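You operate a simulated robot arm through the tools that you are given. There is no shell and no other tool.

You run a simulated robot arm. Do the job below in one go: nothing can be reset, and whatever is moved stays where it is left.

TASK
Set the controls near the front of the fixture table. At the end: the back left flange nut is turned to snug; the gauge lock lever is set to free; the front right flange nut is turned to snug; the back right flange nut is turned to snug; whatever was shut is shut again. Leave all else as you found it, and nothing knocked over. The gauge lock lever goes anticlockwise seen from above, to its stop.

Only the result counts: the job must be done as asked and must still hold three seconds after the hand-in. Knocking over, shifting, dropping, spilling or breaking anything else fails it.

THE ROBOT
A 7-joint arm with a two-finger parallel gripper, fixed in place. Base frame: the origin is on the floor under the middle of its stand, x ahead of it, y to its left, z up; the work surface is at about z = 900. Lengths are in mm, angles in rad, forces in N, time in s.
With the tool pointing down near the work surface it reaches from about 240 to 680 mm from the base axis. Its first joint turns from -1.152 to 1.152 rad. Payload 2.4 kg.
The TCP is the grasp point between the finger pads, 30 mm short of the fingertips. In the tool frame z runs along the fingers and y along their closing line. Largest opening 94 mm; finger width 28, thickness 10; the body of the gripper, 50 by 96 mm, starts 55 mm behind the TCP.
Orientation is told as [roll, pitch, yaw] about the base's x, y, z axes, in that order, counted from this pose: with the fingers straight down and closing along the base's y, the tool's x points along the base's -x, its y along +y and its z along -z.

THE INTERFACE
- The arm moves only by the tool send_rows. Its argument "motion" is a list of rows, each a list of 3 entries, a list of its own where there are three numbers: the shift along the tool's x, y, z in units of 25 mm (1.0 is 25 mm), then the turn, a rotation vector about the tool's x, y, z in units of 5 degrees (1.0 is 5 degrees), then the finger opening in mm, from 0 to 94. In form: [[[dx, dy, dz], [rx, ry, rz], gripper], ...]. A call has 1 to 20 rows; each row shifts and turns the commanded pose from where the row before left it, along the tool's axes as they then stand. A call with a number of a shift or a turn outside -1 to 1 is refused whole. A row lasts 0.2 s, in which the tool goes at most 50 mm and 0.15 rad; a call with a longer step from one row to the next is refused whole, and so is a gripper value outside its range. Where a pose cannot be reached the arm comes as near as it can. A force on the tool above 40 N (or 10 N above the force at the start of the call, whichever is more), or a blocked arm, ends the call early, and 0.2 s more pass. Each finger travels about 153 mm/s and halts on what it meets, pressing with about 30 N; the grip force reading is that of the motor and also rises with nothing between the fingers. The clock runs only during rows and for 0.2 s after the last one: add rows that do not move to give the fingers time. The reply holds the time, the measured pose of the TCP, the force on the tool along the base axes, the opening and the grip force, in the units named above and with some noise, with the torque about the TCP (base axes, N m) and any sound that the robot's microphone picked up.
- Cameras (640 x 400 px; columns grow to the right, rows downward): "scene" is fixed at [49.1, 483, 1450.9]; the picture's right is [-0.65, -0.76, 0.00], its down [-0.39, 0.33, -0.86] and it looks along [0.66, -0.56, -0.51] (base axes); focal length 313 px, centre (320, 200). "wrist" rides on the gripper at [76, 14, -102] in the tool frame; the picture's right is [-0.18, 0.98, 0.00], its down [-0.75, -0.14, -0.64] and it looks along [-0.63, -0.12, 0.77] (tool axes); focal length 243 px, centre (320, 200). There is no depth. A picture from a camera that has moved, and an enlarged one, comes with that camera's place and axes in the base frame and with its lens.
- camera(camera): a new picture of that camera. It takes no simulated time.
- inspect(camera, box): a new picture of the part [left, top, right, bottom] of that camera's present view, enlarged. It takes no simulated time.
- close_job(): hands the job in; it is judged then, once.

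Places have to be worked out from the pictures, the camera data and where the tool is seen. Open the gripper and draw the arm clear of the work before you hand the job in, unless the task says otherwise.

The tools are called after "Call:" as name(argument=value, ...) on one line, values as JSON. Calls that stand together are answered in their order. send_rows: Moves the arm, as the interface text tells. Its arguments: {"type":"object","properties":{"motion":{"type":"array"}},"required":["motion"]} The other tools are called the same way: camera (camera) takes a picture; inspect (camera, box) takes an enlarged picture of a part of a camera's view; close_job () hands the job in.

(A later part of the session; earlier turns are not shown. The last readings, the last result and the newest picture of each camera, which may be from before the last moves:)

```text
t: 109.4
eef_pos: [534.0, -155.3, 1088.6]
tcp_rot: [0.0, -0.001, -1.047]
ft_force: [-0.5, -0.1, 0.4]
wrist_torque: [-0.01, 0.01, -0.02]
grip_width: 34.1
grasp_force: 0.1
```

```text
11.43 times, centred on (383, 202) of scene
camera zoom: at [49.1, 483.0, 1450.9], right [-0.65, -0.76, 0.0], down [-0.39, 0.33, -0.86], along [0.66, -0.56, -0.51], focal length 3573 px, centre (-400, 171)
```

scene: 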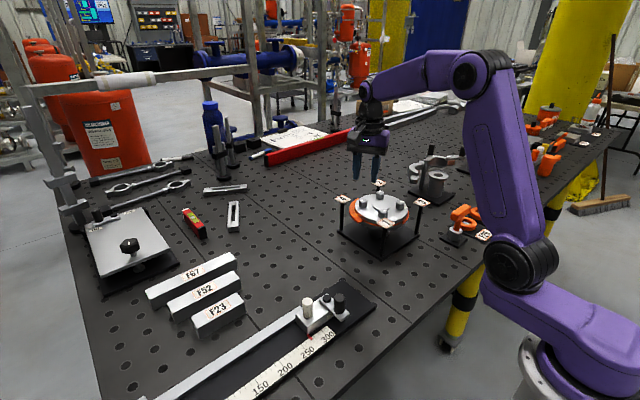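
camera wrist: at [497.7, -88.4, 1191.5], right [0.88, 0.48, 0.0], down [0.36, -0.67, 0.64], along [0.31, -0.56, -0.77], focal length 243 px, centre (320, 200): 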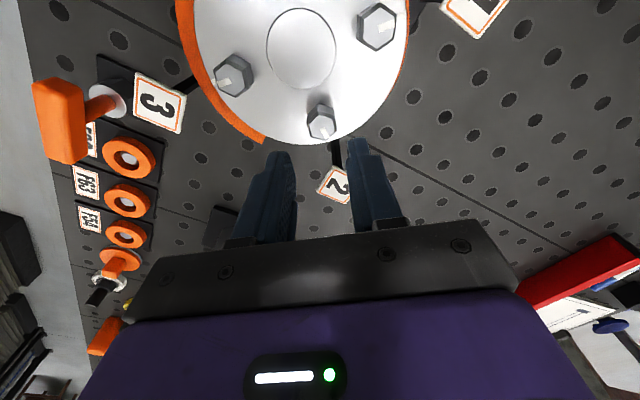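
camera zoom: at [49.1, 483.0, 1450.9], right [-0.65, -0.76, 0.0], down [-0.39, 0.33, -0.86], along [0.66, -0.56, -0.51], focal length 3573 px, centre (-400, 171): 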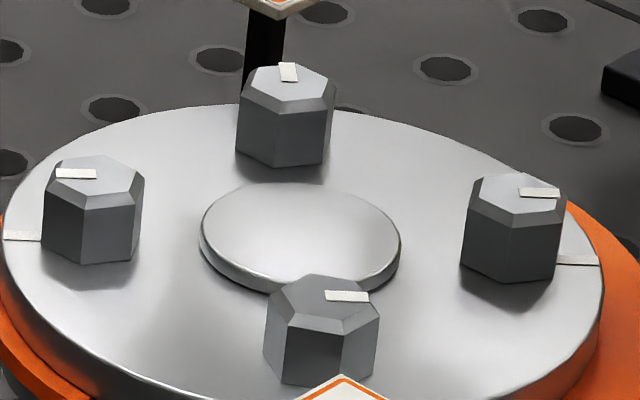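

All three nuts are at their ticks now and nut 2's quadrant shows the normal small squeeze, while nut 3's is still far out. I measure nuts 3 and 4 again for back-off.

Call:
inspect(camera="wrist", box=[225, 60, 285, 120])

Call:
inspect(camera="wrist", box=[350, 0, 420, 50])

Call:
camera(camera="wrist")

```text
6.67 times, centred on (255, 90) of wrist
camera zoom: at [509.1, -81.9, 1191.1], right [0.94, 0.33, 0.0], down [0.25, -0.72, 0.64], along [0.21, -0.61, -0.77], focal length 1618 px, centre (753, 933)
```

zoom: 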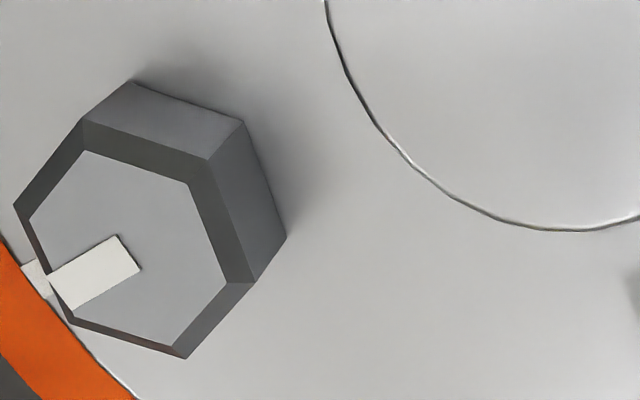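

```text
8.00 times, centred on (385, 25) of wrist
camera zoom: at [509.1, -81.9, 1191.1], right [0.94, 0.33, 0.0], down [0.25, -0.72, 0.64], along [0.21, -0.61, -0.77], focal length 1941 px, centre (-200, 1600)
```

zoom: 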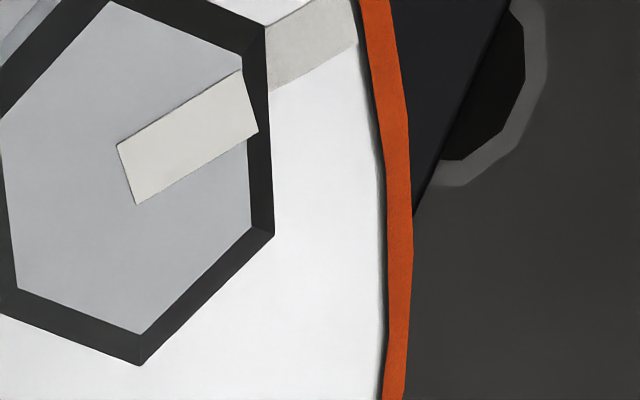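

```text
taken
camera wrist: at [509.1, -81.9, 1191.1], right [0.94, 0.33, 0.0], down [0.25, -0.72, 0.64], along [0.21, -0.61, -0.77], focal length 243 px, centre (320, 200)
```

wrist: 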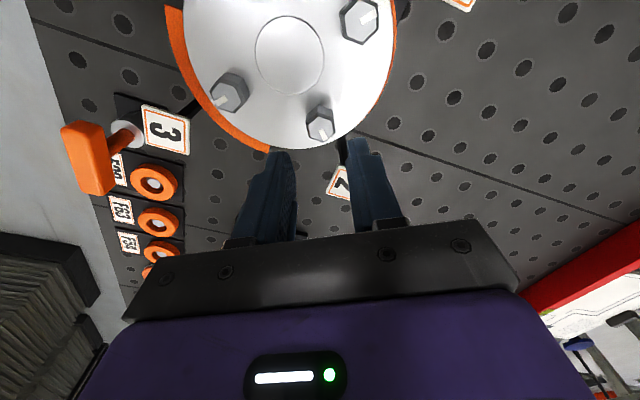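

Nuts 2, 3, 4 now all point at their ticks within 2°. To see whether nut 3's large squeeze came from nut 2 being slack at that moment, I back nut 3 off and re-snug it with 2 and 4 both snug.

Call:
send_rows(motion=[[[0.464, -0.817, 0], [0, 0, 0], 34], [[0.464, -0.817, 0], [0, 0, 0], 34], [[0.464, -0.817, 0], [0, 0, 0], 34], [[0, 0, 0.5], [0, 0, 0], 34], [[0, 0, 0.5], [0, 0, 0], 34], [[0, 0, 0.4], [0, 0, 0], 34], [[0, 0, 0.4], [0, 0, 0], 34], [[0, 0, 0.35], [0, 0, 0], 34], [[0, 0, 0], [0, 0, 0], 34], [[0, 0, 0], [0, 0, 0], 26], [[0, 0, 0], [0, 0, 0], 18], [[0, 0, 0], [0, 0, 0], 10], [[0, 0, 0], [0, 0, 0], 10]])

Call:
inspect(camera="wrist", box=[230, 100, 410, 235])

```text
t: 112.2
eef_pos: [465.1, -155.4, 1034.9]
tcp_rot: [0.0, 0.0, -1.047]
ft_force: [5.1, 2.3, -3.3]
wrist_torque: [-0.24, -0.36, 0.04]
grip_width: 21.9
grasp_force: 45.3
```

```text
2.96 times, centred on (320, 168) of wrist
camera zoom: at [439.2, -82.5, 1136.6], right [0.94, 0.33, 0.0], down [0.25, -0.72, 0.64], along [0.21, -0.61, -0.77], focal length 719 px, centre (320, 296)
```

zoom: 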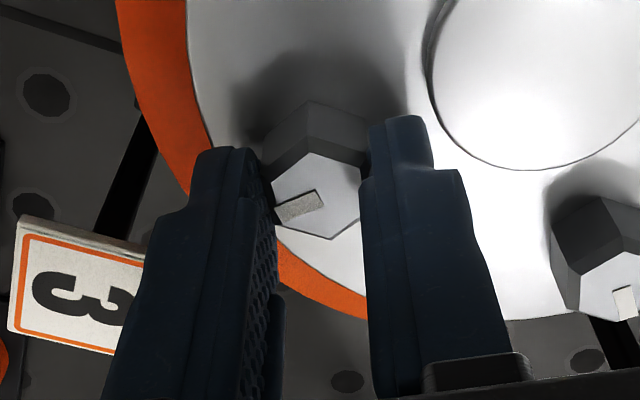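

Call:
send_rows(motion=[[[0, 0, -0.002], [0, 0, -0.5], 10], [[0, 0, -0.002], [0, 0, -0.5], 10], [[0, 0, -0.002], [0, 0, -0.5], 10], [[0, 0, -0.002], [0, 0, -0.5], 10], [[0, 0, -0.002], [0, 0, -0.5], 10], [[0, 0, -0.002], [0, 0, -0.5], 10], [[0, 0, 0], [0, 0, 0], 10], [[0, 0, 0], [0, 0, 0], 10]])

Call:
inspect(camera="scene", box=[330, 175, 434, 240])

Call:
send_rows(motion=[[[0, 0, 0.002], [0, 0, 0.5], 10], [[0, 0, 0.002], [0, 0, 0.5], 10], [[0, 0, 0.002], [0, 0, 0.5], 10], [[0, 0, 0.002], [0, 0, 0.5], 10], [[0, 0, 0.002], [0, 0, 0.5], 10], [[0, 0, 0.002], [0, 0, 0.5], 10], [[0, 0, 0], [0, 0, 0], 10], [[0, 0, 0], [0, 0, 0], 10]])

Call:
inspect(camera="scene", box=[330, 175, 434, 240])

```text
t: 114.0
eef_pos: [465.3, -156.1, 1033.7]
tcp_rot: [0.0, 0.0, -0.786]
ft_force: [10.2, 1.8, -20.4]
wrist_torque: [-0.57, -0.88, 0.04]
grip_width: 21.7
grasp_force: 45.4
```

```text
6.15 times, centred on (382, 208) of scene
camera zoom: at [49.7, 483.0, 1450.9], right [-0.65, -0.76, 0.0], down [-0.39, 0.33, -0.86], along [0.66, -0.56, -0.51], focal length 1924 px, centre (-62, 154)
```

zoom: 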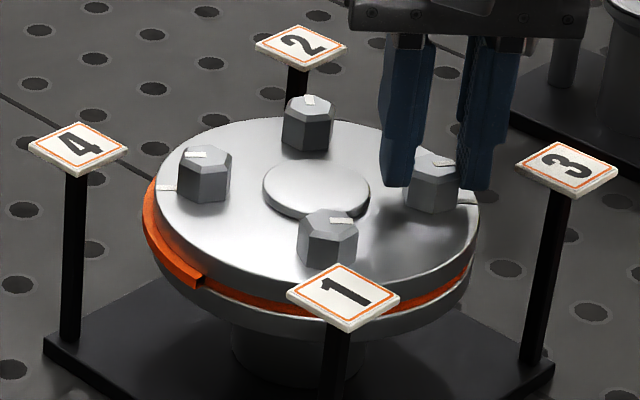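

```text
t: 115.8
eef_pos: [464.6, -155.3, 1034.8]
tcp_rot: [0.001, 0.001, -1.047]
ft_force: [12.1, 0.8, -13.7]
wrist_torque: [0.64, -0.01, -0.01]
grip_width: 22.1
grasp_force: 44.7
```

```text
6.15 times, centred on (382, 208) of scene
camera zoom: at [49.7, 482.9, 1450.9], right [-0.65, -0.76, 0.0], down [-0.39, 0.33, -0.86], along [0.66, -0.56, -0.51], focal length 1924 px, centre (-62, 154)
```

zoom: 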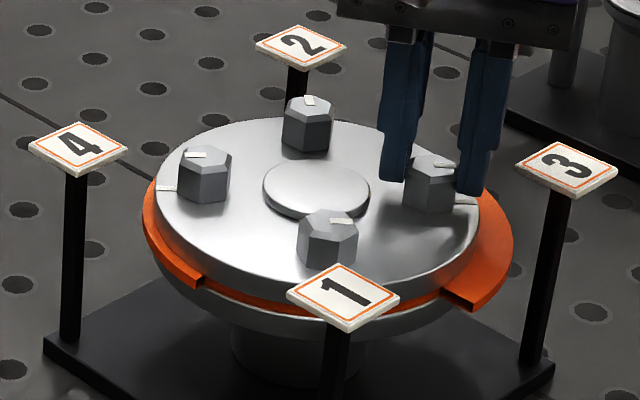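

With 2 and 4 snug, nut 3 again moves out fully, so it seems tied to completing the 3–4 diagonal. I release nut 3 (snug) and go to nut 4, to re-do it last as the tags number them, watching what both quadrants do.

Call:
send_rows(motion=[[[0, 0, 0], [0, 0, 0], 34], [[0, 0, 0], [0, 0, 0], 34], [[0, 0, -0.5], [0, 0, 0], 34], [[0, 0, -0.5], [0, 0, 0], 34], [[0, 0, -0.6], [0, 0, 0], 34], [[0, 0, -0.6], [0, 0, -0.45], 34], [[0, 0, 0], [0, 0, 0], 34]])

Call:
camera(camera="wrist")

```text
t: 117.4
eef_pos: [464.8, -155.3, 1089.8]
tcp_rot: [0.001, 0.001, -1.007]
ft_force: [-0.2, 0.7, -0.6]
wrist_torque: [0.01, -0.01, 0.03]
grip_width: 33.9
grasp_force: 0.1
```

```text
taken
camera wrist: at [436.2, -83.3, 1192.3], right [0.93, 0.37, 0.0], down [0.28, -0.71, 0.64], along [0.24, -0.6, -0.77], focal length 243 px, centre (320, 200)
```

wrist: 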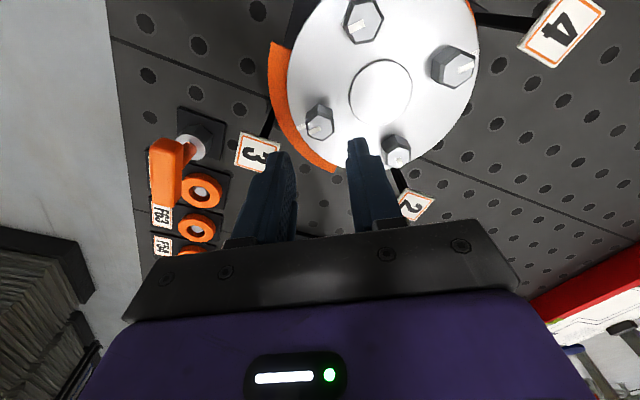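

Call:
send_rows(motion=[[[0.175, 0.775, 0], [0, 0, 0], 34], [[0.175, 0.775, 0], [0, 0, 0], 34], [[0.175, 0.775, 0], [0, 0, 0], 34], [[0.175, 0.775, 0], [0, 0, 0], 34], [[0.175, 0.775, 0], [0, 0, 0], 34], [[0, 0, 0.5], [0, 0, 0], 34], [[0, 0, 0.5], [0, 0, 0], 34], [[0, 0, 0.4], [0, 0, 0], 34], [[0, 0, 0.4], [0, 0, 0], 34], [[0, 0, 0.38], [0, 0, 0], 34], [[0, 0, 0], [0, 0, 0], 34], [[0, 0, 0], [0, 0, 0], 26], [[0, 0, 0], [0, 0, 0], 18], [[0, 0, 0], [0, 0, 0], 10], [[0, 0, 0], [0, 0, 0], 10]])

Call:
inspect(camera="wrist", box=[180, 60, 460, 240])

Call:
inspect(camera="scene", box=[330, 175, 434, 240])

```text
t: 120.6
eef_pos: [534.3, -84.9, 1034.1]
tcp_rot: [0.0, 0.002, -1.008]
ft_force: [3.6, 2.0, -3.6]
wrist_torque: [-0.33, -0.42, 0.03]
grip_width: 21.6
grasp_force: 45.2
```

```text
2.22 times, centred on (320, 150) of wrist
camera zoom: at [506.9, -12.5, 1137.2], right [0.93, 0.37, 0.0], down [0.28, -0.71, 0.64], along [0.24, -0.6, -0.77], focal length 539 px, centre (320, 311)
```

zoom: 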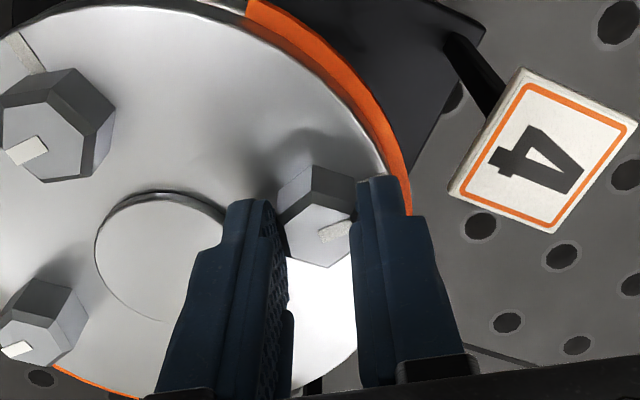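

```text
6.15 times, centred on (382, 208) of scene
camera zoom: at [49.3, 483.1, 1450.8], right [-0.65, -0.76, 0.0], down [-0.39, 0.33, -0.86], along [0.66, -0.56, -0.51], focal length 1924 px, centre (-62, 154)
```

zoom: 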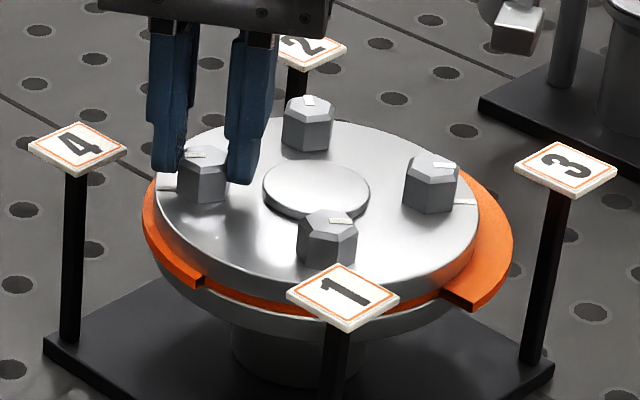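

Nut 4 is gripped. I back it off 15°, look, then re-snug it with 2 and 3 both snug and look again.

Call:
send_rows(motion=[[[0, 0, 0], [0, 0, -0.5], 10], [[0, 0, -0.002], [0, 0, -0.5], 10], [[0, 0, -0.002], [0, 0, -0.5], 10], [[0, 0, -0.002], [0, 0, -0.5], 10], [[0, 0, -0.002], [0, 0, -0.5], 10], [[0, 0, -0.002], [0, 0, -0.5], 10], [[0, 0, 0], [0, 0, 0], 10], [[0, 0, 0], [0, 0, 0], 10]])

Call:
inspect(camera="scene", box=[330, 175, 434, 240])

Call:
send_rows(motion=[[[0, 0, 0.002], [0, 0, 0.5], 10], [[0, 0, 0.002], [0, 0, 0.5], 10], [[0, 0, 0.002], [0, 0, 0.5], 10], [[0, 0, 0.002], [0, 0, 0.5], 10], [[0, 0, 0.002], [0, 0, 0.5], 10], [[0, 0, 0.002], [0, 0, 0.5], 10], [[0, 0, 0], [0, 0, 0.45], 10], [[0, 0, 0], [0, 0, 0], 10], [[0, 0, 0], [0, 0, 0], 10]])

Call:
inspect(camera="scene", box=[330, 175, 434, 240])

```text
t: 122.4
eef_pos: [535.3, -84.9, 1034.6]
tcp_rot: [0.0, -0.001, -0.745]
ft_force: [13.6, 4.1, -19.1]
wrist_torque: [-0.37, -0.79, 0.05]
grip_width: 21.9
grasp_force: 44.5
```

```text
6.15 times, centred on (382, 208) of scene
camera zoom: at [49.8, 483.1, 1450.8], right [-0.65, -0.76, 0.0], down [-0.39, 0.33, -0.86], along [0.66, -0.56, -0.51], focal length 1924 px, centre (-62, 154)
```

zoom: 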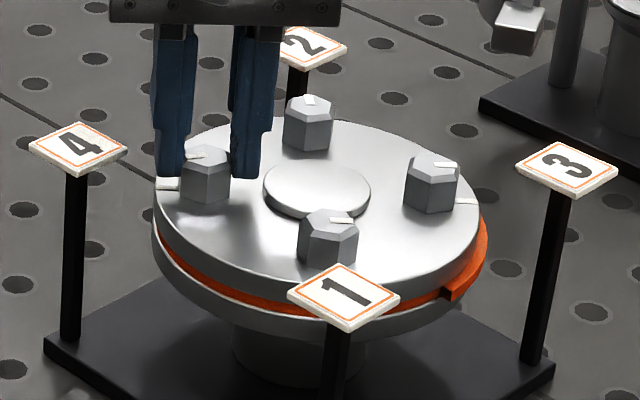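

```text
t: 124.4
eef_pos: [535.5, -84.4, 1035.0]
tcp_rot: [-0.001, 0.0, -1.047]
ft_force: [9.9, 8.5, -10.9]
wrist_torque: [-0.3, -0.44, 0.03]
grip_width: 21.8
grasp_force: 44.8
```

```text
6.15 times, centred on (382, 208) of scene
camera zoom: at [49.6, 483.3, 1450.8], right [-0.65, -0.76, 0.0], down [-0.39, 0.33, -0.86], along [0.66, -0.56, -0.51], focal length 1924 px, centre (-62, 154)
```

zoom: 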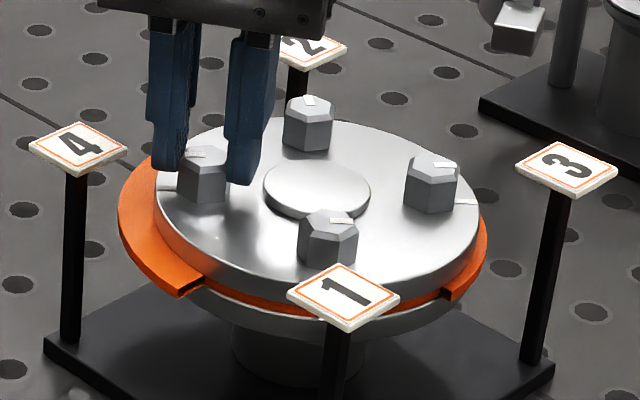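

The large squeeze follows whichever nut came last and goes away when another is backed off, so it reflects the order of snugging. I test the criss-cross order (diagonal 3–4 first, then 2): release nut 4 and go to nut 2.

Call:
send_rows(motion=[[[0, 0, 0], [0, 0, 0], 34], [[0, 0, 0], [0, 0, 0], 34], [[0, 0, -0.5], [0, 0, 0], 34], [[0, 0, -0.5], [0, 0, 0], 34], [[0, 0, -0.6], [0, 0, 0], 34], [[0, 0, -0.6], [0, 0, 0], 34], [[0.817, -0.472, 0], [0, 0, 0], 34], [[-0.817, -0.472, 0], [0, 0, 0], 34], [[0, 0, 0], [0, 0, 0], 34]])

Call:
camera(camera="wrist")

```text
t: 126.4
eef_pos: [513.7, -97.1, 1090.2]
tcp_rot: [-0.001, 0.0, -1.048]
ft_force: [-1.4, 0.5, -0.3]
wrist_torque: [-0.02, 0.0, -0.01]
grip_width: 34.0
grasp_force: 0.0
```

```text
taken
camera wrist: at [488.6, -23.8, 1192.5], right [0.94, 0.33, 0.0], down [0.25, -0.72, 0.64], along [0.21, -0.61, -0.77], focal length 243 px, centre (320, 200)
```

wrist: 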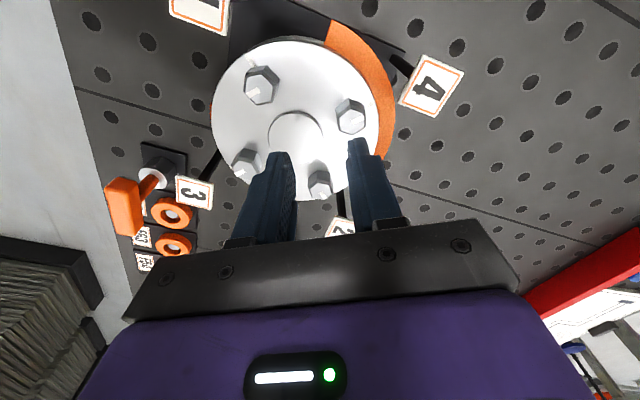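

Call:
send_rows(motion=[[[-0.819, -0.154, 0], [0, 0, 0], 34], [[-0.819, -0.154, 0], [0, 0, 0], 34], [[-0.819, -0.154, 0], [0, 0, 0], 34], [[0, 0, 0], [0, 0, -0.4], 34], [[0, 0, 0], [0, 0, 0], 34]])

Call:
inspect(camera="wrist", box=[286, 96, 346, 156])

Call:
camera(camera="wrist")

```text
t: 127.6
eef_pos: [535.9, -156.3, 1089.8]
tcp_rot: [0.001, 0.001, -1.014]
ft_force: [0.5, -0.6, 0.1]
wrist_torque: [0.02, 0.01, 0.0]
grip_width: 34.0
grasp_force: 0.0
```

```text
6.67 times, centred on (316, 126) of wrist
camera zoom: at [507.0, -84.0, 1192.1], right [0.93, 0.36, 0.0], down [0.28, -0.71, 0.64], along [0.23, -0.6, -0.77], focal length 1618 px, centre (347, 693)
```

zoom: 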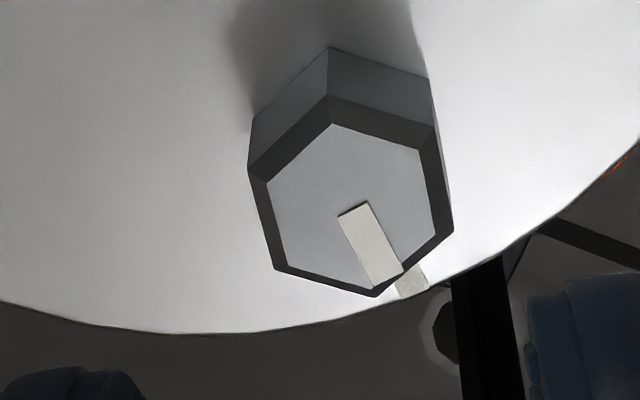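

```text
taken
camera wrist: at [507.0, -84.0, 1192.1], right [0.93, 0.36, 0.0], down [0.28, -0.71, 0.64], along [0.23, -0.6, -0.77], focal length 243 px, centre (320, 200)
```

wrist: 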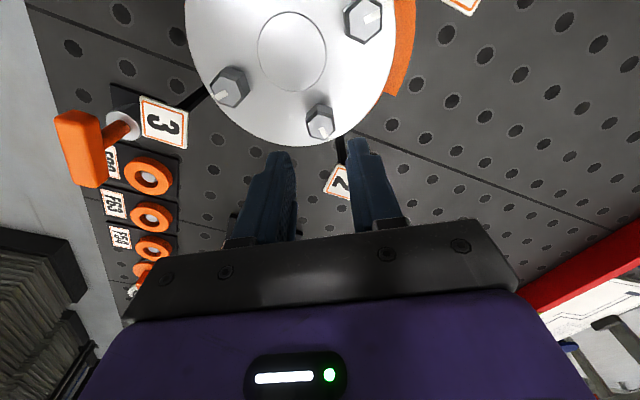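

Call:
send_rows(motion=[[[0.02, 0, 0.5], [0, 0, -0.46], 34], [[0, 0, 0.5], [0, 0, 0], 34], [[0, 0, 0.4], [0, 0, 0], 34], [[0, 0, 0.4], [0, 0, 0], 34], [[0, 0, 0.4], [0, 0, 0], 34], [[0, 0, 0], [0, 0, 0], 34], [[0, 0, 0], [0, 0, 0], 26], [[0, 0, 0], [0, 0, 0], 18], [[0, 0, 0], [0, 0, 0], 10], [[0, 0, 0], [0, 0, 0], 10]])

Call:
send_rows(motion=[[[0, 0, 0], [0, 0, -0.5], 10], [[0, 0, -0.002], [0, 0, -0.5], 10], [[0, 0, -0.002], [0, 0, -0.5], 10], [[0, 0, -0.002], [0, 0, -0.5], 10], [[0, 0, -0.002], [0, 0, -0.5], 10], [[0, 0, -0.002], [0, 0, -0.5], 10], [[0, 0, 0], [0, 0, 0], 10], [[0, 0, 0], [0, 0, 0], 10]])

Call:
inspect(camera="scene", box=[330, 175, 434, 240])

Call:
inspect(camera="wrist", box=[180, 60, 460, 240])

```text
t: 129.8
eef_pos: [535.7, -156.1, 1035.1]
tcp_rot: [-0.001, 0.0, -0.971]
ft_force: [2.1, 0.2, -2.5]
wrist_torque: [-0.3, -0.32, 0.0]
grip_width: 21.6
grasp_force: 44.7
```

```text
t: 131.6
eef_pos: [535.2, -155.6, 1035.5]
tcp_rot: [0.0, 0.001, -0.71]
ft_force: [8.8, 3.2, -10.5]
wrist_torque: [0.34, -0.09, 0.05]
grip_width: 21.9
grasp_force: 45.1
```

```text
6.15 times, centred on (382, 208) of scene
camera zoom: at [49.6, 483.0, 1450.9], right [-0.65, -0.76, 0.0], down [-0.39, 0.33, -0.86], along [0.66, -0.56, -0.51], focal length 1924 px, centre (-62, 154)
```

zoom: 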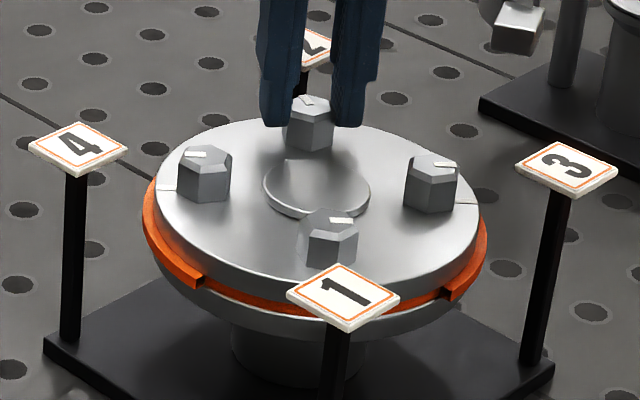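

```text
2.22 times, centred on (320, 150) of wrist
camera zoom: at [487.0, -94.9, 1137.4], right [0.78, 0.63, 0.0], down [0.48, -0.6, 0.64], along [0.4, -0.5, -0.77], focal length 539 px, centre (320, 311)
```

zoom: 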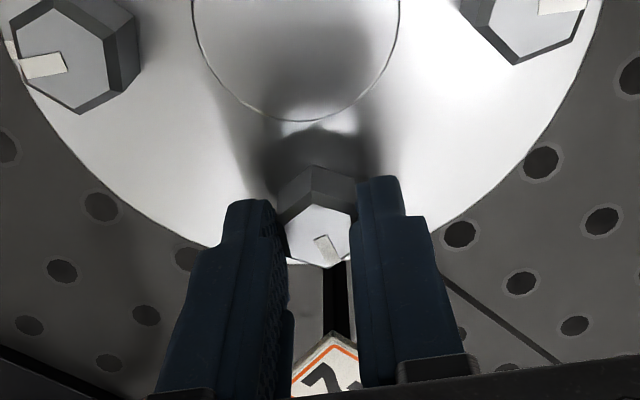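

With nut 2 off, nuts 3 and 4 both show only the normal squeeze. Now I re-snug nut 2 last (order 3, 4, 2) and see.

Call:
send_rows(motion=[[[0, 0, 0.002], [0, 0, 0.5], 10], [[0, 0, 0.002], [0, 0, 0.5], 10], [[0, 0, 0.002], [0, 0, 0.5], 10], [[0, 0, 0.002], [0, 0, 0.5], 10], [[0, 0, 0.002], [0, 0, 0.5], 10], [[0, 0, 0.002], [0, 0, 0.5], 10], [[0, 0, 0.002], [0, 0, 0.5], 10], [[0, 0, 0], [0, 0, 0.36], 10], [[0, 0, 0], [0, 0, 0], 10], [[0, 0, 0], [0, 0, 0], 10]])

Call:
inspect(camera="scene", box=[330, 175, 434, 240])

Call:
inspect(camera="wrist", box=[180, 60, 460, 240])

```text
t: 133.8
eef_pos: [535.4, -156.5, 1034.7]
tcp_rot: [0.0, 0.0, -1.049]
ft_force: [6.9, 5.3, -4.6]
wrist_torque: [-0.58, -0.55, 0.05]
grip_width: 22.0
grasp_force: 44.7
```

```text
6.15 times, centred on (382, 208) of scene
camera zoom: at [49.4, 483.2, 1450.8], right [-0.65, -0.76, 0.0], down [-0.39, 0.33, -0.86], along [0.66, -0.56, -0.51], focal length 1924 px, centre (-62, 154)
```

zoom: 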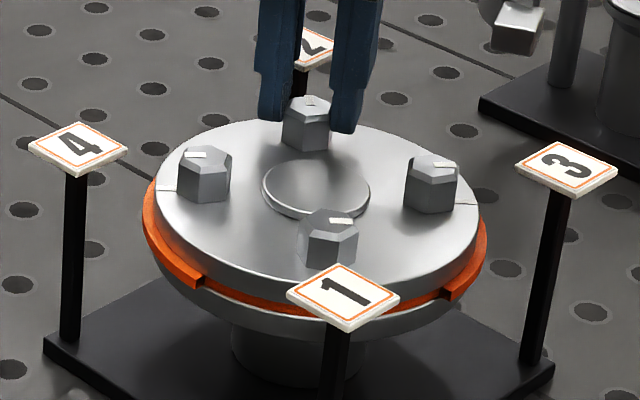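

```text
2.22 times, centred on (320, 150) of wrist
camera zoom: at [509.8, -82.1, 1137.1], right [0.94, 0.33, 0.0], down [0.25, -0.72, 0.64], along [0.21, -0.61, -0.77], focal length 539 px, centre (320, 311)
```

zoom: 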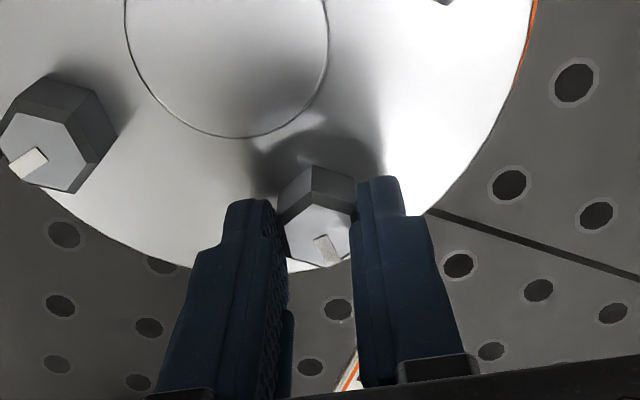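

With nut 2 snugged last, after the 3–4 diagonal, all three quadrants show only the small even squeeze, so criss-cross order is right. I release nut 2, lift and check.

Call:
send_rows(motion=[[[0, 0, 0], [0, 0, 0], 34], [[0, 0, 0], [0, 0, 0], 34], [[0, 0, -0.5], [0, 0, 0], 34], [[0, 0, -0.5], [0, 0, 0], 34], [[0, 0, -0.6], [0, 0, 0], 34], [[0, 0, -0.6], [0, 0, 0], 34], [[0, 0, 0], [0, 0, 0], 34]])

Call:
inspect(camera="wrist", box=[180, 0, 420, 180])

Call:
inspect(camera="wrist", box=[225, 60, 285, 120])

Call:
inspect(camera="wrist", box=[350, 0, 420, 50])

Call:
inspect(camera="wrist", box=[286, 96, 346, 156])

```text
t: 135.4
eef_pos: [535.6, -155.7, 1089.9]
tcp_rot: [0.0, 0.001, -1.046]
ft_force: [0.9, -0.3, -0.4]
wrist_torque: [0.0, -0.02, -0.02]
grip_width: 34.1
grasp_force: 0.1
```

```text
2.22 times, centred on (300, 90) of wrist
camera zoom: at [509.5, -82.8, 1192.4], right [0.94, 0.33, 0.0], down [0.25, -0.72, 0.64], along [0.21, -0.61, -0.77], focal length 539 px, centre (364, 444)
```

zoom: 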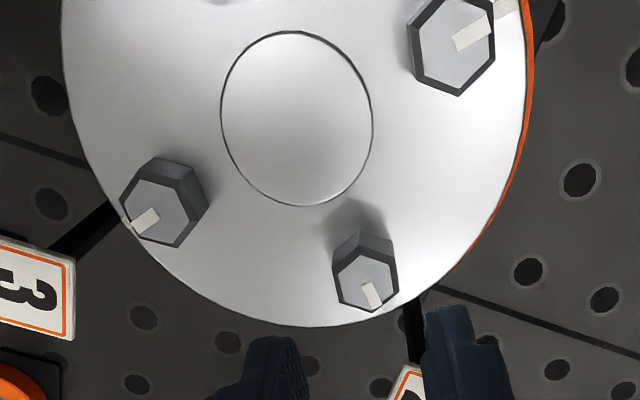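

```text
6.67 times, centred on (255, 90) of wrist
camera zoom: at [509.5, -82.8, 1192.4], right [0.94, 0.33, 0.0], down [0.25, -0.72, 0.64], along [0.21, -0.61, -0.77], focal length 1618 px, centre (753, 933)
```

zoom: 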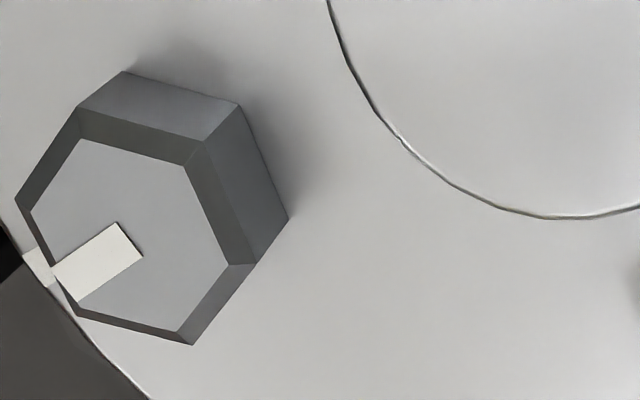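

```text
8.00 times, centred on (385, 25) of wrist
camera zoom: at [509.5, -82.8, 1192.4], right [0.94, 0.33, 0.0], down [0.25, -0.72, 0.64], along [0.21, -0.61, -0.77], focal length 1941 px, centre (-200, 1600)
```

zoom: 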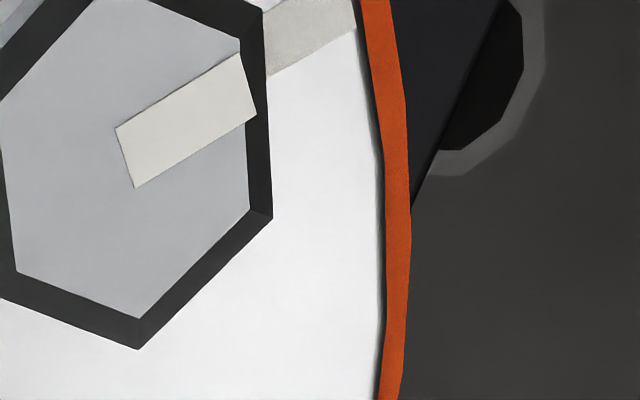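

```text
6.67 times, centred on (316, 126) of wrist
camera zoom: at [509.5, -82.8, 1192.4], right [0.94, 0.33, 0.0], down [0.25, -0.72, 0.64], along [0.21, -0.61, -0.77], focal length 1618 px, centre (347, 693)
```

zoom: 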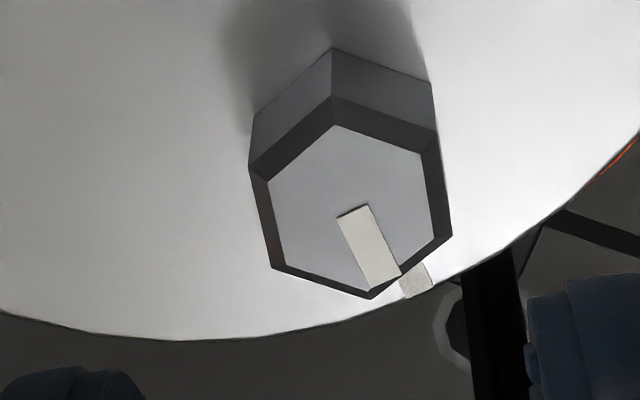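

Quadrant 2 is small too. Nut 2 reads −46.7°, nut 4 reads 47°, and nut 3 about −130° (a few degrees eased back), so I touch up nut 3 to its tick without letting it leave snug.

Call:
send_rows(motion=[[[0, 0, 0], [0, 0, -0.8], 34], [[0.532, -0.78, 0], [0, 0, 0], 34], [[0.532, -0.78, 0], [0, 0, 0], 34], [[0.532, -0.78, 0], [0, 0, 0], 34], [[0, 0, 0.5], [0, 0, 0], 34], [[0, 0, 0.5], [0, 0, 0], 34], [[0, 0, 0.4], [0, 0, 0], 34], [[0, 0, 0.4], [0, 0, 0], 34], [[0, 0, 0.38], [0, 0, 0], 34], [[0, 0, 0], [0, 0, 0], 34], [[0, 0, 0], [0, 0, 0], 26], [[0, 0, 0], [0, 0, 0], 18], [[0, 0, 0], [0, 0, 0], 10], [[0, 0, 0], [0, 0, 0], 10]])

Call:
inspect(camera="scene", box=[330, 175, 434, 240])

Call:
inspect(camera="wrist", box=[230, 100, 410, 235])

```text
t: 138.4
eef_pos: [464.3, -155.2, 1035.7]
tcp_rot: [0.001, -0.001, -0.976]
ft_force: [5.7, 5.1, -5.9]
wrist_torque: [-0.32, -0.56, 0.02]
grip_width: 21.9
grasp_force: 44.9
```

```text
6.15 times, centred on (382, 208) of scene
camera zoom: at [49.4, 483.1, 1450.8], right [-0.65, -0.76, 0.0], down [-0.39, 0.33, -0.86], along [0.66, -0.56, -0.51], focal length 1924 px, centre (-62, 154)
```

zoom: 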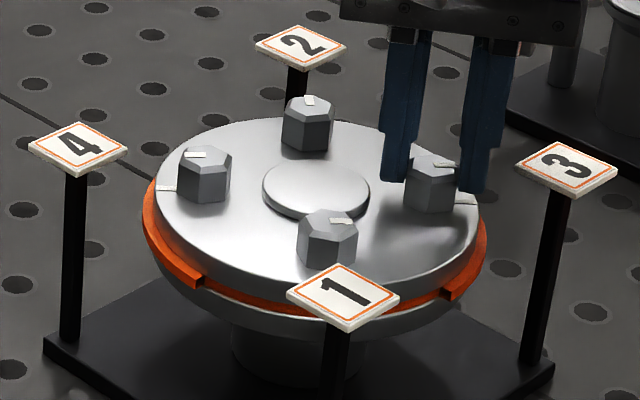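

```text
2.96 times, centred on (320, 168) of wrist
camera zoom: at [433.7, -83.8, 1137.7], right [0.92, 0.4, 0.0], down [0.3, -0.7, 0.64], along [0.26, -0.59, -0.77], focal length 719 px, centre (320, 296)
```

zoom: 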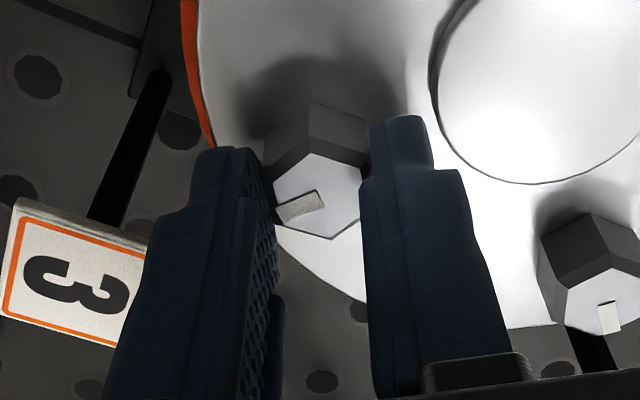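

Nut 3 held at yaw −56°; I turn it the last 4° to −60°, check, and release.

Call:
send_rows(motion=[[[0, 0, 0.001], [0, 0, 0.41], 10], [[0, 0, 0.001], [0, 0, 0.41], 10], [[0, 0, 0], [0, 0, 0], 10], [[0, 0, 0], [0, 0, 0], 10]])

Call:
inspect(camera="scene", box=[330, 175, 434, 240])

Call:
send_rows(motion=[[[0, 0, 0], [0, 0, 0], 34], [[0, 0, 0], [0, 0, 0], 34], [[0, 0, -0.5], [0, 0, 0], 34], [[0, 0, -0.5], [0, 0, 0], 34], [[0, 0, -0.6], [0, 0, 0], 34], [[0, 0, -0.6], [0, 0, 0], 34], [[0, 0, 0], [0, 0, 0], 34]])

Call:
inspect(camera="wrist", box=[286, 96, 346, 156])

Call:
inspect(camera="wrist", box=[370, 110, 430, 170])

Call:
inspect(camera="wrist", box=[425, 30, 485, 90])

```text
t: 139.4
eef_pos: [463.7, -154.1, 1035.9]
tcp_rot: [0.0, 0.0, -1.05]
ft_force: [7.2, 7.2, -4.7]
wrist_torque: [-0.65, -0.63, 0.03]
grip_width: 21.9
grasp_force: 44.8
```

```text
6.15 times, centred on (382, 208) of scene
camera zoom: at [49.4, 483.2, 1450.8], right [-0.65, -0.76, 0.0], down [-0.39, 0.33, -0.86], along [0.66, -0.56, -0.51], focal length 1924 px, centre (-62, 154)
```

zoom: 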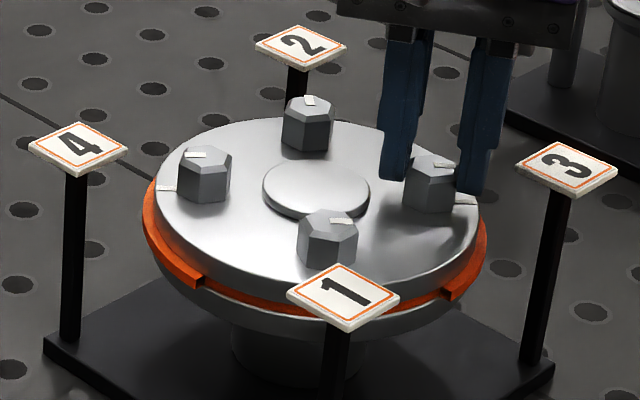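

```text
t: 141.0
eef_pos: [464.3, -157.0, 1091.1]
tcp_rot: [0.0, -0.001, -1.048]
ft_force: [0.4, -0.3, -0.6]
wrist_torque: [-0.02, -0.01, -0.06]
grip_width: 34.2
grasp_force: 0.1
```

```text
6.67 times, centred on (316, 126) of wrist
camera zoom: at [439.0, -82.4, 1193.0], right [0.94, 0.33, 0.0], down [0.25, -0.72, 0.64], along [0.21, -0.61, -0.77], focal length 1618 px, centre (347, 693)
```

zoom: 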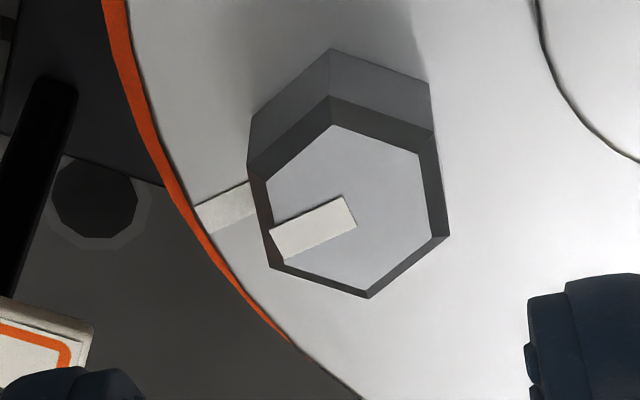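

```text
6.67 times, centred on (400, 140) of wrist
camera zoom: at [439.0, -82.4, 1193.0], right [0.94, 0.33, 0.0], down [0.25, -0.72, 0.64], along [0.21, -0.61, -0.77], focal length 1618 px, centre (-213, 600)
```

zoom: 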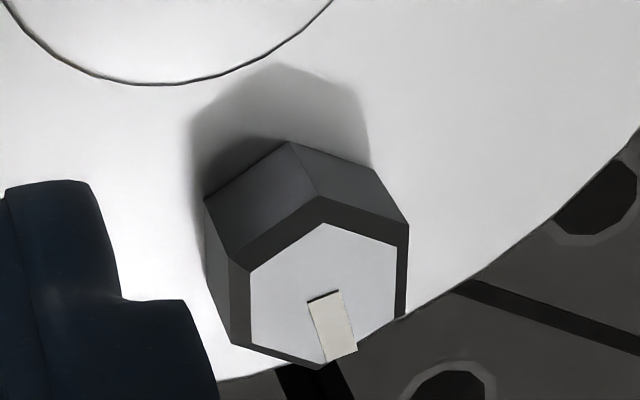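

```text
6.67 times, centred on (455, 60) of wrist
camera zoom: at [439.0, -82.4, 1193.0], right [0.94, 0.33, 0.0], down [0.25, -0.72, 0.64], along [0.21, -0.61, -0.77], focal length 1618 px, centre (-580, 1133)
```

zoom: 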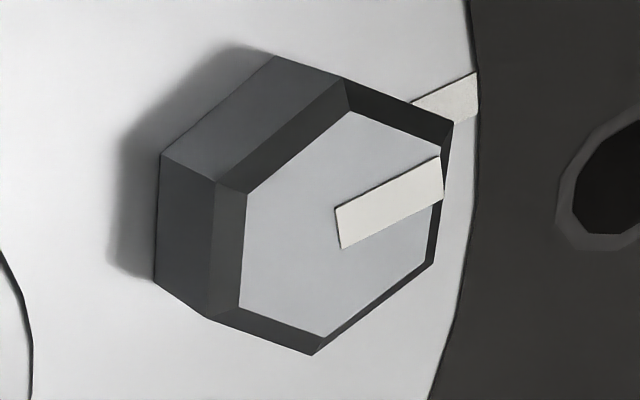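

Nuts 3 and 2 are on their ticks; nut 4 is about 3° short. I touch up nut 4 the same way.

Call:
send_rows(motion=[[[0.166, 0.78, 0], [0, 0, -0.6], 34], [[0.125, 0.788, 0], [0, 0, 0], 34], [[0.166, 0.78, 0], [0, 0, 0], 34], [[0.166, 0.78, 0], [0, 0, 0], 34], [[0.166, 0.78, 0], [0, 0, 0], 34], [[0, 0, 0], [0, 0, 0], 34], [[0, 0, 0], [0, 0, 0], 34]])

Call:
inspect(camera="wrist", box=[286, 96, 346, 156])

```text
t: 142.6
eef_pos: [535.7, -87.1, 1090.1]
tcp_rot: [0.0, 0.0, -0.997]
ft_force: [-0.3, 0.0, -0.3]
wrist_torque: [0.04, 0.0, 0.01]
grip_width: 34.3
grasp_force: 0.0
```

```text
6.67 times, centred on (316, 126) of wrist
camera zoom: at [506.6, -15.1, 1192.5], right [0.93, 0.38, 0.0], down [0.29, -0.71, 0.64], along [0.24, -0.59, -0.77], focal length 1618 px, centre (347, 693)
```

zoom: 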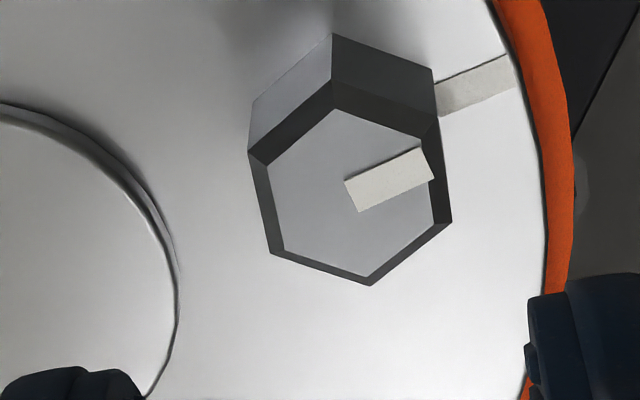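

Call:
send_rows(motion=[[[0.064, 0.008, 0.5], [0, 0, 0], 34], [[0, 0, 0.5], [0, 0, 0], 34], [[0, 0, 0.4], [0, 0, 0], 34], [[0, 0, 0.4], [0, 0, 0], 34], [[0, 0, 0.4], [0, 0, 0], 34], [[0, 0, 0], [0, 0, 0], 34], [[0, 0, 0], [0, 0, 0], 26], [[0, 0, 0], [0, 0, 0], 18], [[0, 0, 0], [0, 0, 0], 10], [[0, 0, 0], [0, 0, 0], 10], [[0, 0, 0.001], [0, 0, 0.3], 10], [[0, 0, 0.001], [0, 0, 0.27], 10], [[0, 0, 0], [0, 0, 0], 10], [[0, 0, 0], [0, 0, 0], 10]])

Call:
inspect(camera="scene", box=[330, 175, 434, 240])

```text
t: 145.6
eef_pos: [535.4, -84.9, 1035.3]
tcp_rot: [0.001, 0.0, -1.048]
ft_force: [7.4, -1.8, -5.6]
wrist_torque: [0.51, 0.05, 0.09]
grip_width: 22.0
grasp_force: 45.1
```

```text
6.15 times, centred on (382, 208) of scene
camera zoom: at [49.4, 482.9, 1450.9], right [-0.65, -0.76, 0.0], down [-0.39, 0.33, -0.86], along [0.66, -0.56, -0.51], focal length 1924 px, centre (-62, 154)
```

zoom: 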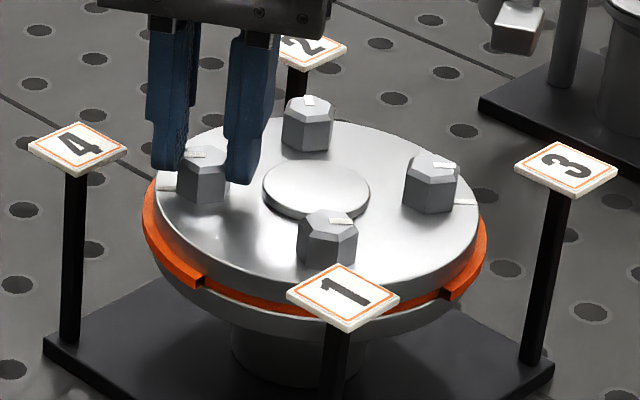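

All three nuts are on their ticks with an even small squeeze. I release nut 4, lift well clear, turn to yaw 0 and open wide, then move toward the gauge lever.

Call:
send_rows(motion=[[[0, 0, 0], [0, 0, 0], 34], [[0, 0, 0], [0, 0, 0], 34], [[0, 0, -0.5], [0, 0, 0], 34], [[0, 0, -0.5], [0, 0, 0], 34], [[0, 0, -0.8], [0, 0, 0], 34], [[0, 0, -0.8], [0, 0, 0], 34], [[0, 0, -0.8], [0, 0, 0], 34], [[0, 0, -0.8], [0, 0, -1], 34], [[0, 0, 0], [0, 0, -1], 34], [[0, 0, 0], [0, 0, -1], 34], [[0, 0, 0], [0, 0, -1], 34], [[0, 0, 0], [0, 0, -1], 34], [[0, 0, 0], [0, 0, -1], 34], [[0, 0, 0], [0, 0, -1], 34], [[0, 0, 0], [0, 0, -1], 34], [[0, 0, 0], [0, 0, -1], 34], [[0, 0, 0], [0, 0, -1], 34], [[0, 0, 0], [0, 0, -1], 34], [[0, 0, 0], [0, 0, -1], 34], [[0, 0, 0], [0, 0, 0], 34]])

Call:
inspect(camera="scene", box=[330, 165, 450, 265])

Call:
camera(camera="wrist")

```text
t: 149.8
eef_pos: [534.6, -85.0, 1139.1]
tcp_rot: [-0.001, 0.001, 0.002]
ft_force: [-0.3, -0.7, 0.0]
wrist_torque: [-0.02, 0.0, -0.02]
grip_width: 34.2
grasp_force: 0.0
```

```text
4.00 times, centred on (390, 215) of scene
camera zoom: at [49.1, 483.0, 1450.9], right [-0.65, -0.76, 0.0], down [-0.39, 0.33, -0.86], along [0.66, -0.56, -0.51], focal length 1251 px, centre (40, 140)
```

zoom: 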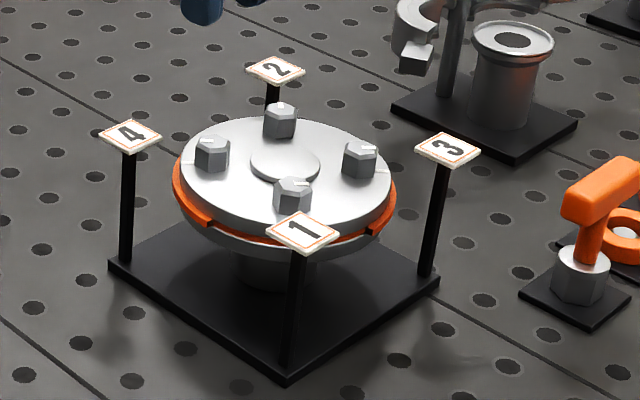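

```text
taken
camera wrist: at [459.2, -70.5, 1242.4], right [0.18, 0.98, 0.0], down [0.75, -0.14, 0.64], along [0.63, -0.12, -0.77], focal length 243 px, centre (320, 200)
```

wrist: 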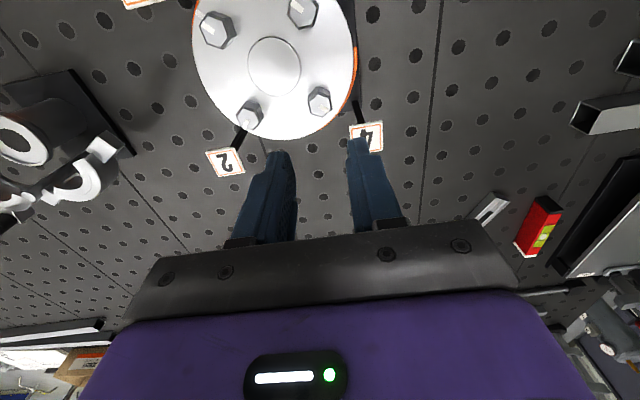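

The flange looks even and nothing there is disturbed. I now move to above the gauge lever's knob, judged near (346, 182).

Call:
send_rows(motion=[[[0.688, 0.969, 0], [0, 0, 0], 60], [[0.688, 0.969, 0], [0, 0, 0], 60], [[0.688, 0.969, 0], [0, 0, 0], 60], [[0.688, 0.969, 0], [0, 0, 0], 60], [[0.688, 0.969, 0], [0, 0, 0], 60], [[0.688, 0.969, 0], [0, 0, 0], 60], [[0.688, 0.969, 0], [0, 0, 0], 60], [[0.688, 0.969, 0], [0, 0, 0], 60], [[0.688, 0.969, 0], [0, 0, 0], 60], [[0.688, 0.969, 0], [0, 0, 0], 60], [[0.688, 0.969, 0], [0, 0, 0], 60], [[0, 0, 0.7], [0, 0, 0], 60], [[0, 0, 0.7], [0, 0, 0], 60], [[0, 0, 0.7], [0, 0, 0], 60], [[0, 0, 0], [0, 0, 0], 60]])

Call:
camera(camera="wrist")

Call:
inspect(camera="wrist", box=[250, 60, 430, 195])

Call:
camera(camera="scene")

```text
t: 153.0
eef_pos: [345.8, 181.5, 1087.2]
tcp_rot: [-0.001, 0.001, 0.0]
ft_force: [0.3, -0.7, -0.3]
wrist_torque: [0.0, 0.01, -0.05]
grip_width: 60.0
grasp_force: 0.0
```

```text
taken
camera wrist: at [269.4, 195.9, 1189.8], right [0.18, 0.98, 0.0], down [0.75, -0.14, 0.64], along [0.63, -0.12, -0.77], focal length 243 px, centre (320, 200)
```

wrist: 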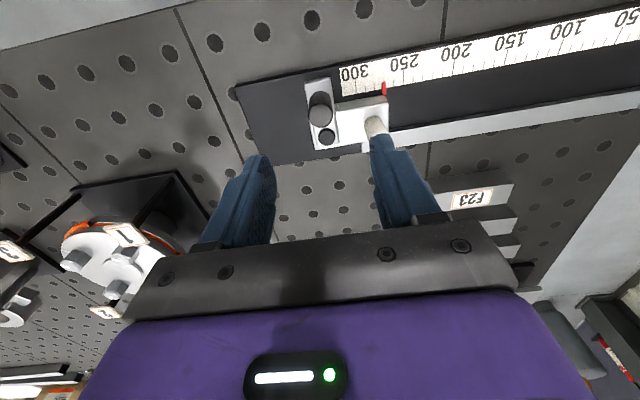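

```text
2.96 times, centred on (340, 128) of wrist
camera zoom: at [269.4, 195.9, 1189.8], right [0.18, 0.98, 0.0], down [0.75, -0.14, 0.64], along [0.63, -0.12, -0.77], focal length 719 px, centre (261, 415)
```

zoom: 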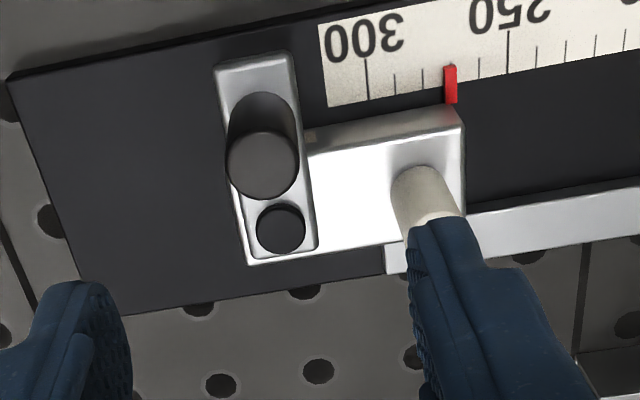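

```text
taken
```

scene: 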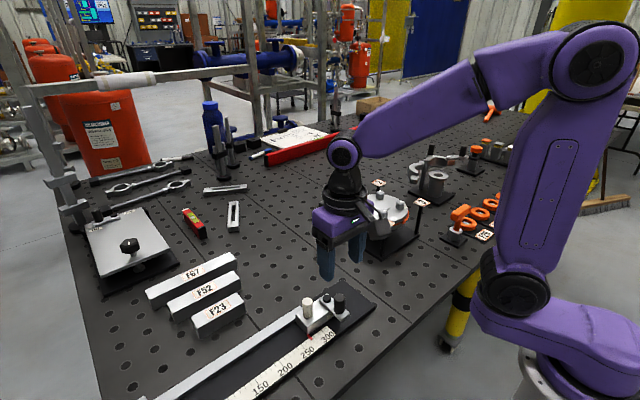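

The lever pivot is at about (381.5, 181.5) and the knob at about (346.5, 181.4), top z ≈ 989, radius ≈ 35 mm, pointing toward the robot. I centre over the knob, narrow to 34 mm, and lower until the tips are just above it to check.

Call:
send_rows(motion=[[[-0.044, -0.02, 0.5], [0, 0, 0], 34], [[0, 0, 0.6], [0, 0, 0], 34], [[0, 0, 0.6], [0, 0, 0], 34], [[0, 0, 0.6], [0, 0, 0], 34], [[0, 0, 0], [0, 0, 0], 34]])

Call:
inspect(camera="wrist", box=[230, 80, 410, 215])

Call:
inspect(camera="scene", box=[280, 250, 380, 330])

```text
t: 154.2
eef_pos: [346.5, 180.9, 1029.7]
tcp_rot: [0.001, -0.001, 0.0]
ft_force: [1.0, 0.2, 0.2]
wrist_torque: [0.0, 0.02, -0.03]
grip_width: 34.2
grasp_force: 0.1
```

```text
2.96 times, centred on (320, 148) of wrist
camera zoom: at [270.6, 195.4, 1132.3], right [0.18, 0.98, 0.0], down [0.75, -0.14, 0.64], along [0.63, -0.12, -0.77], focal length 719 px, centre (320, 356)
```

zoom: 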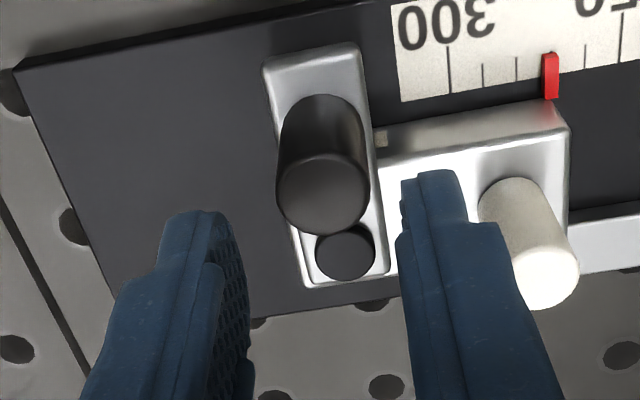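

```text
5.00 times, centred on (330, 290) of scene
camera zoom: at [49.1, 483.0, 1450.9], right [-0.65, -0.76, 0.0], down [-0.39, 0.33, -0.86], along [0.66, -0.56, -0.51], focal length 1563 px, centre (270, -250)
```

zoom: 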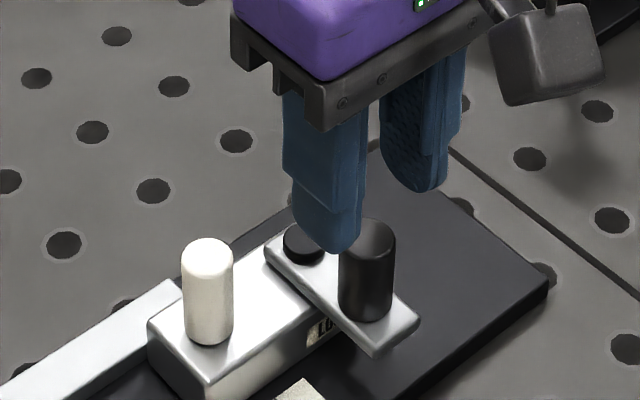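

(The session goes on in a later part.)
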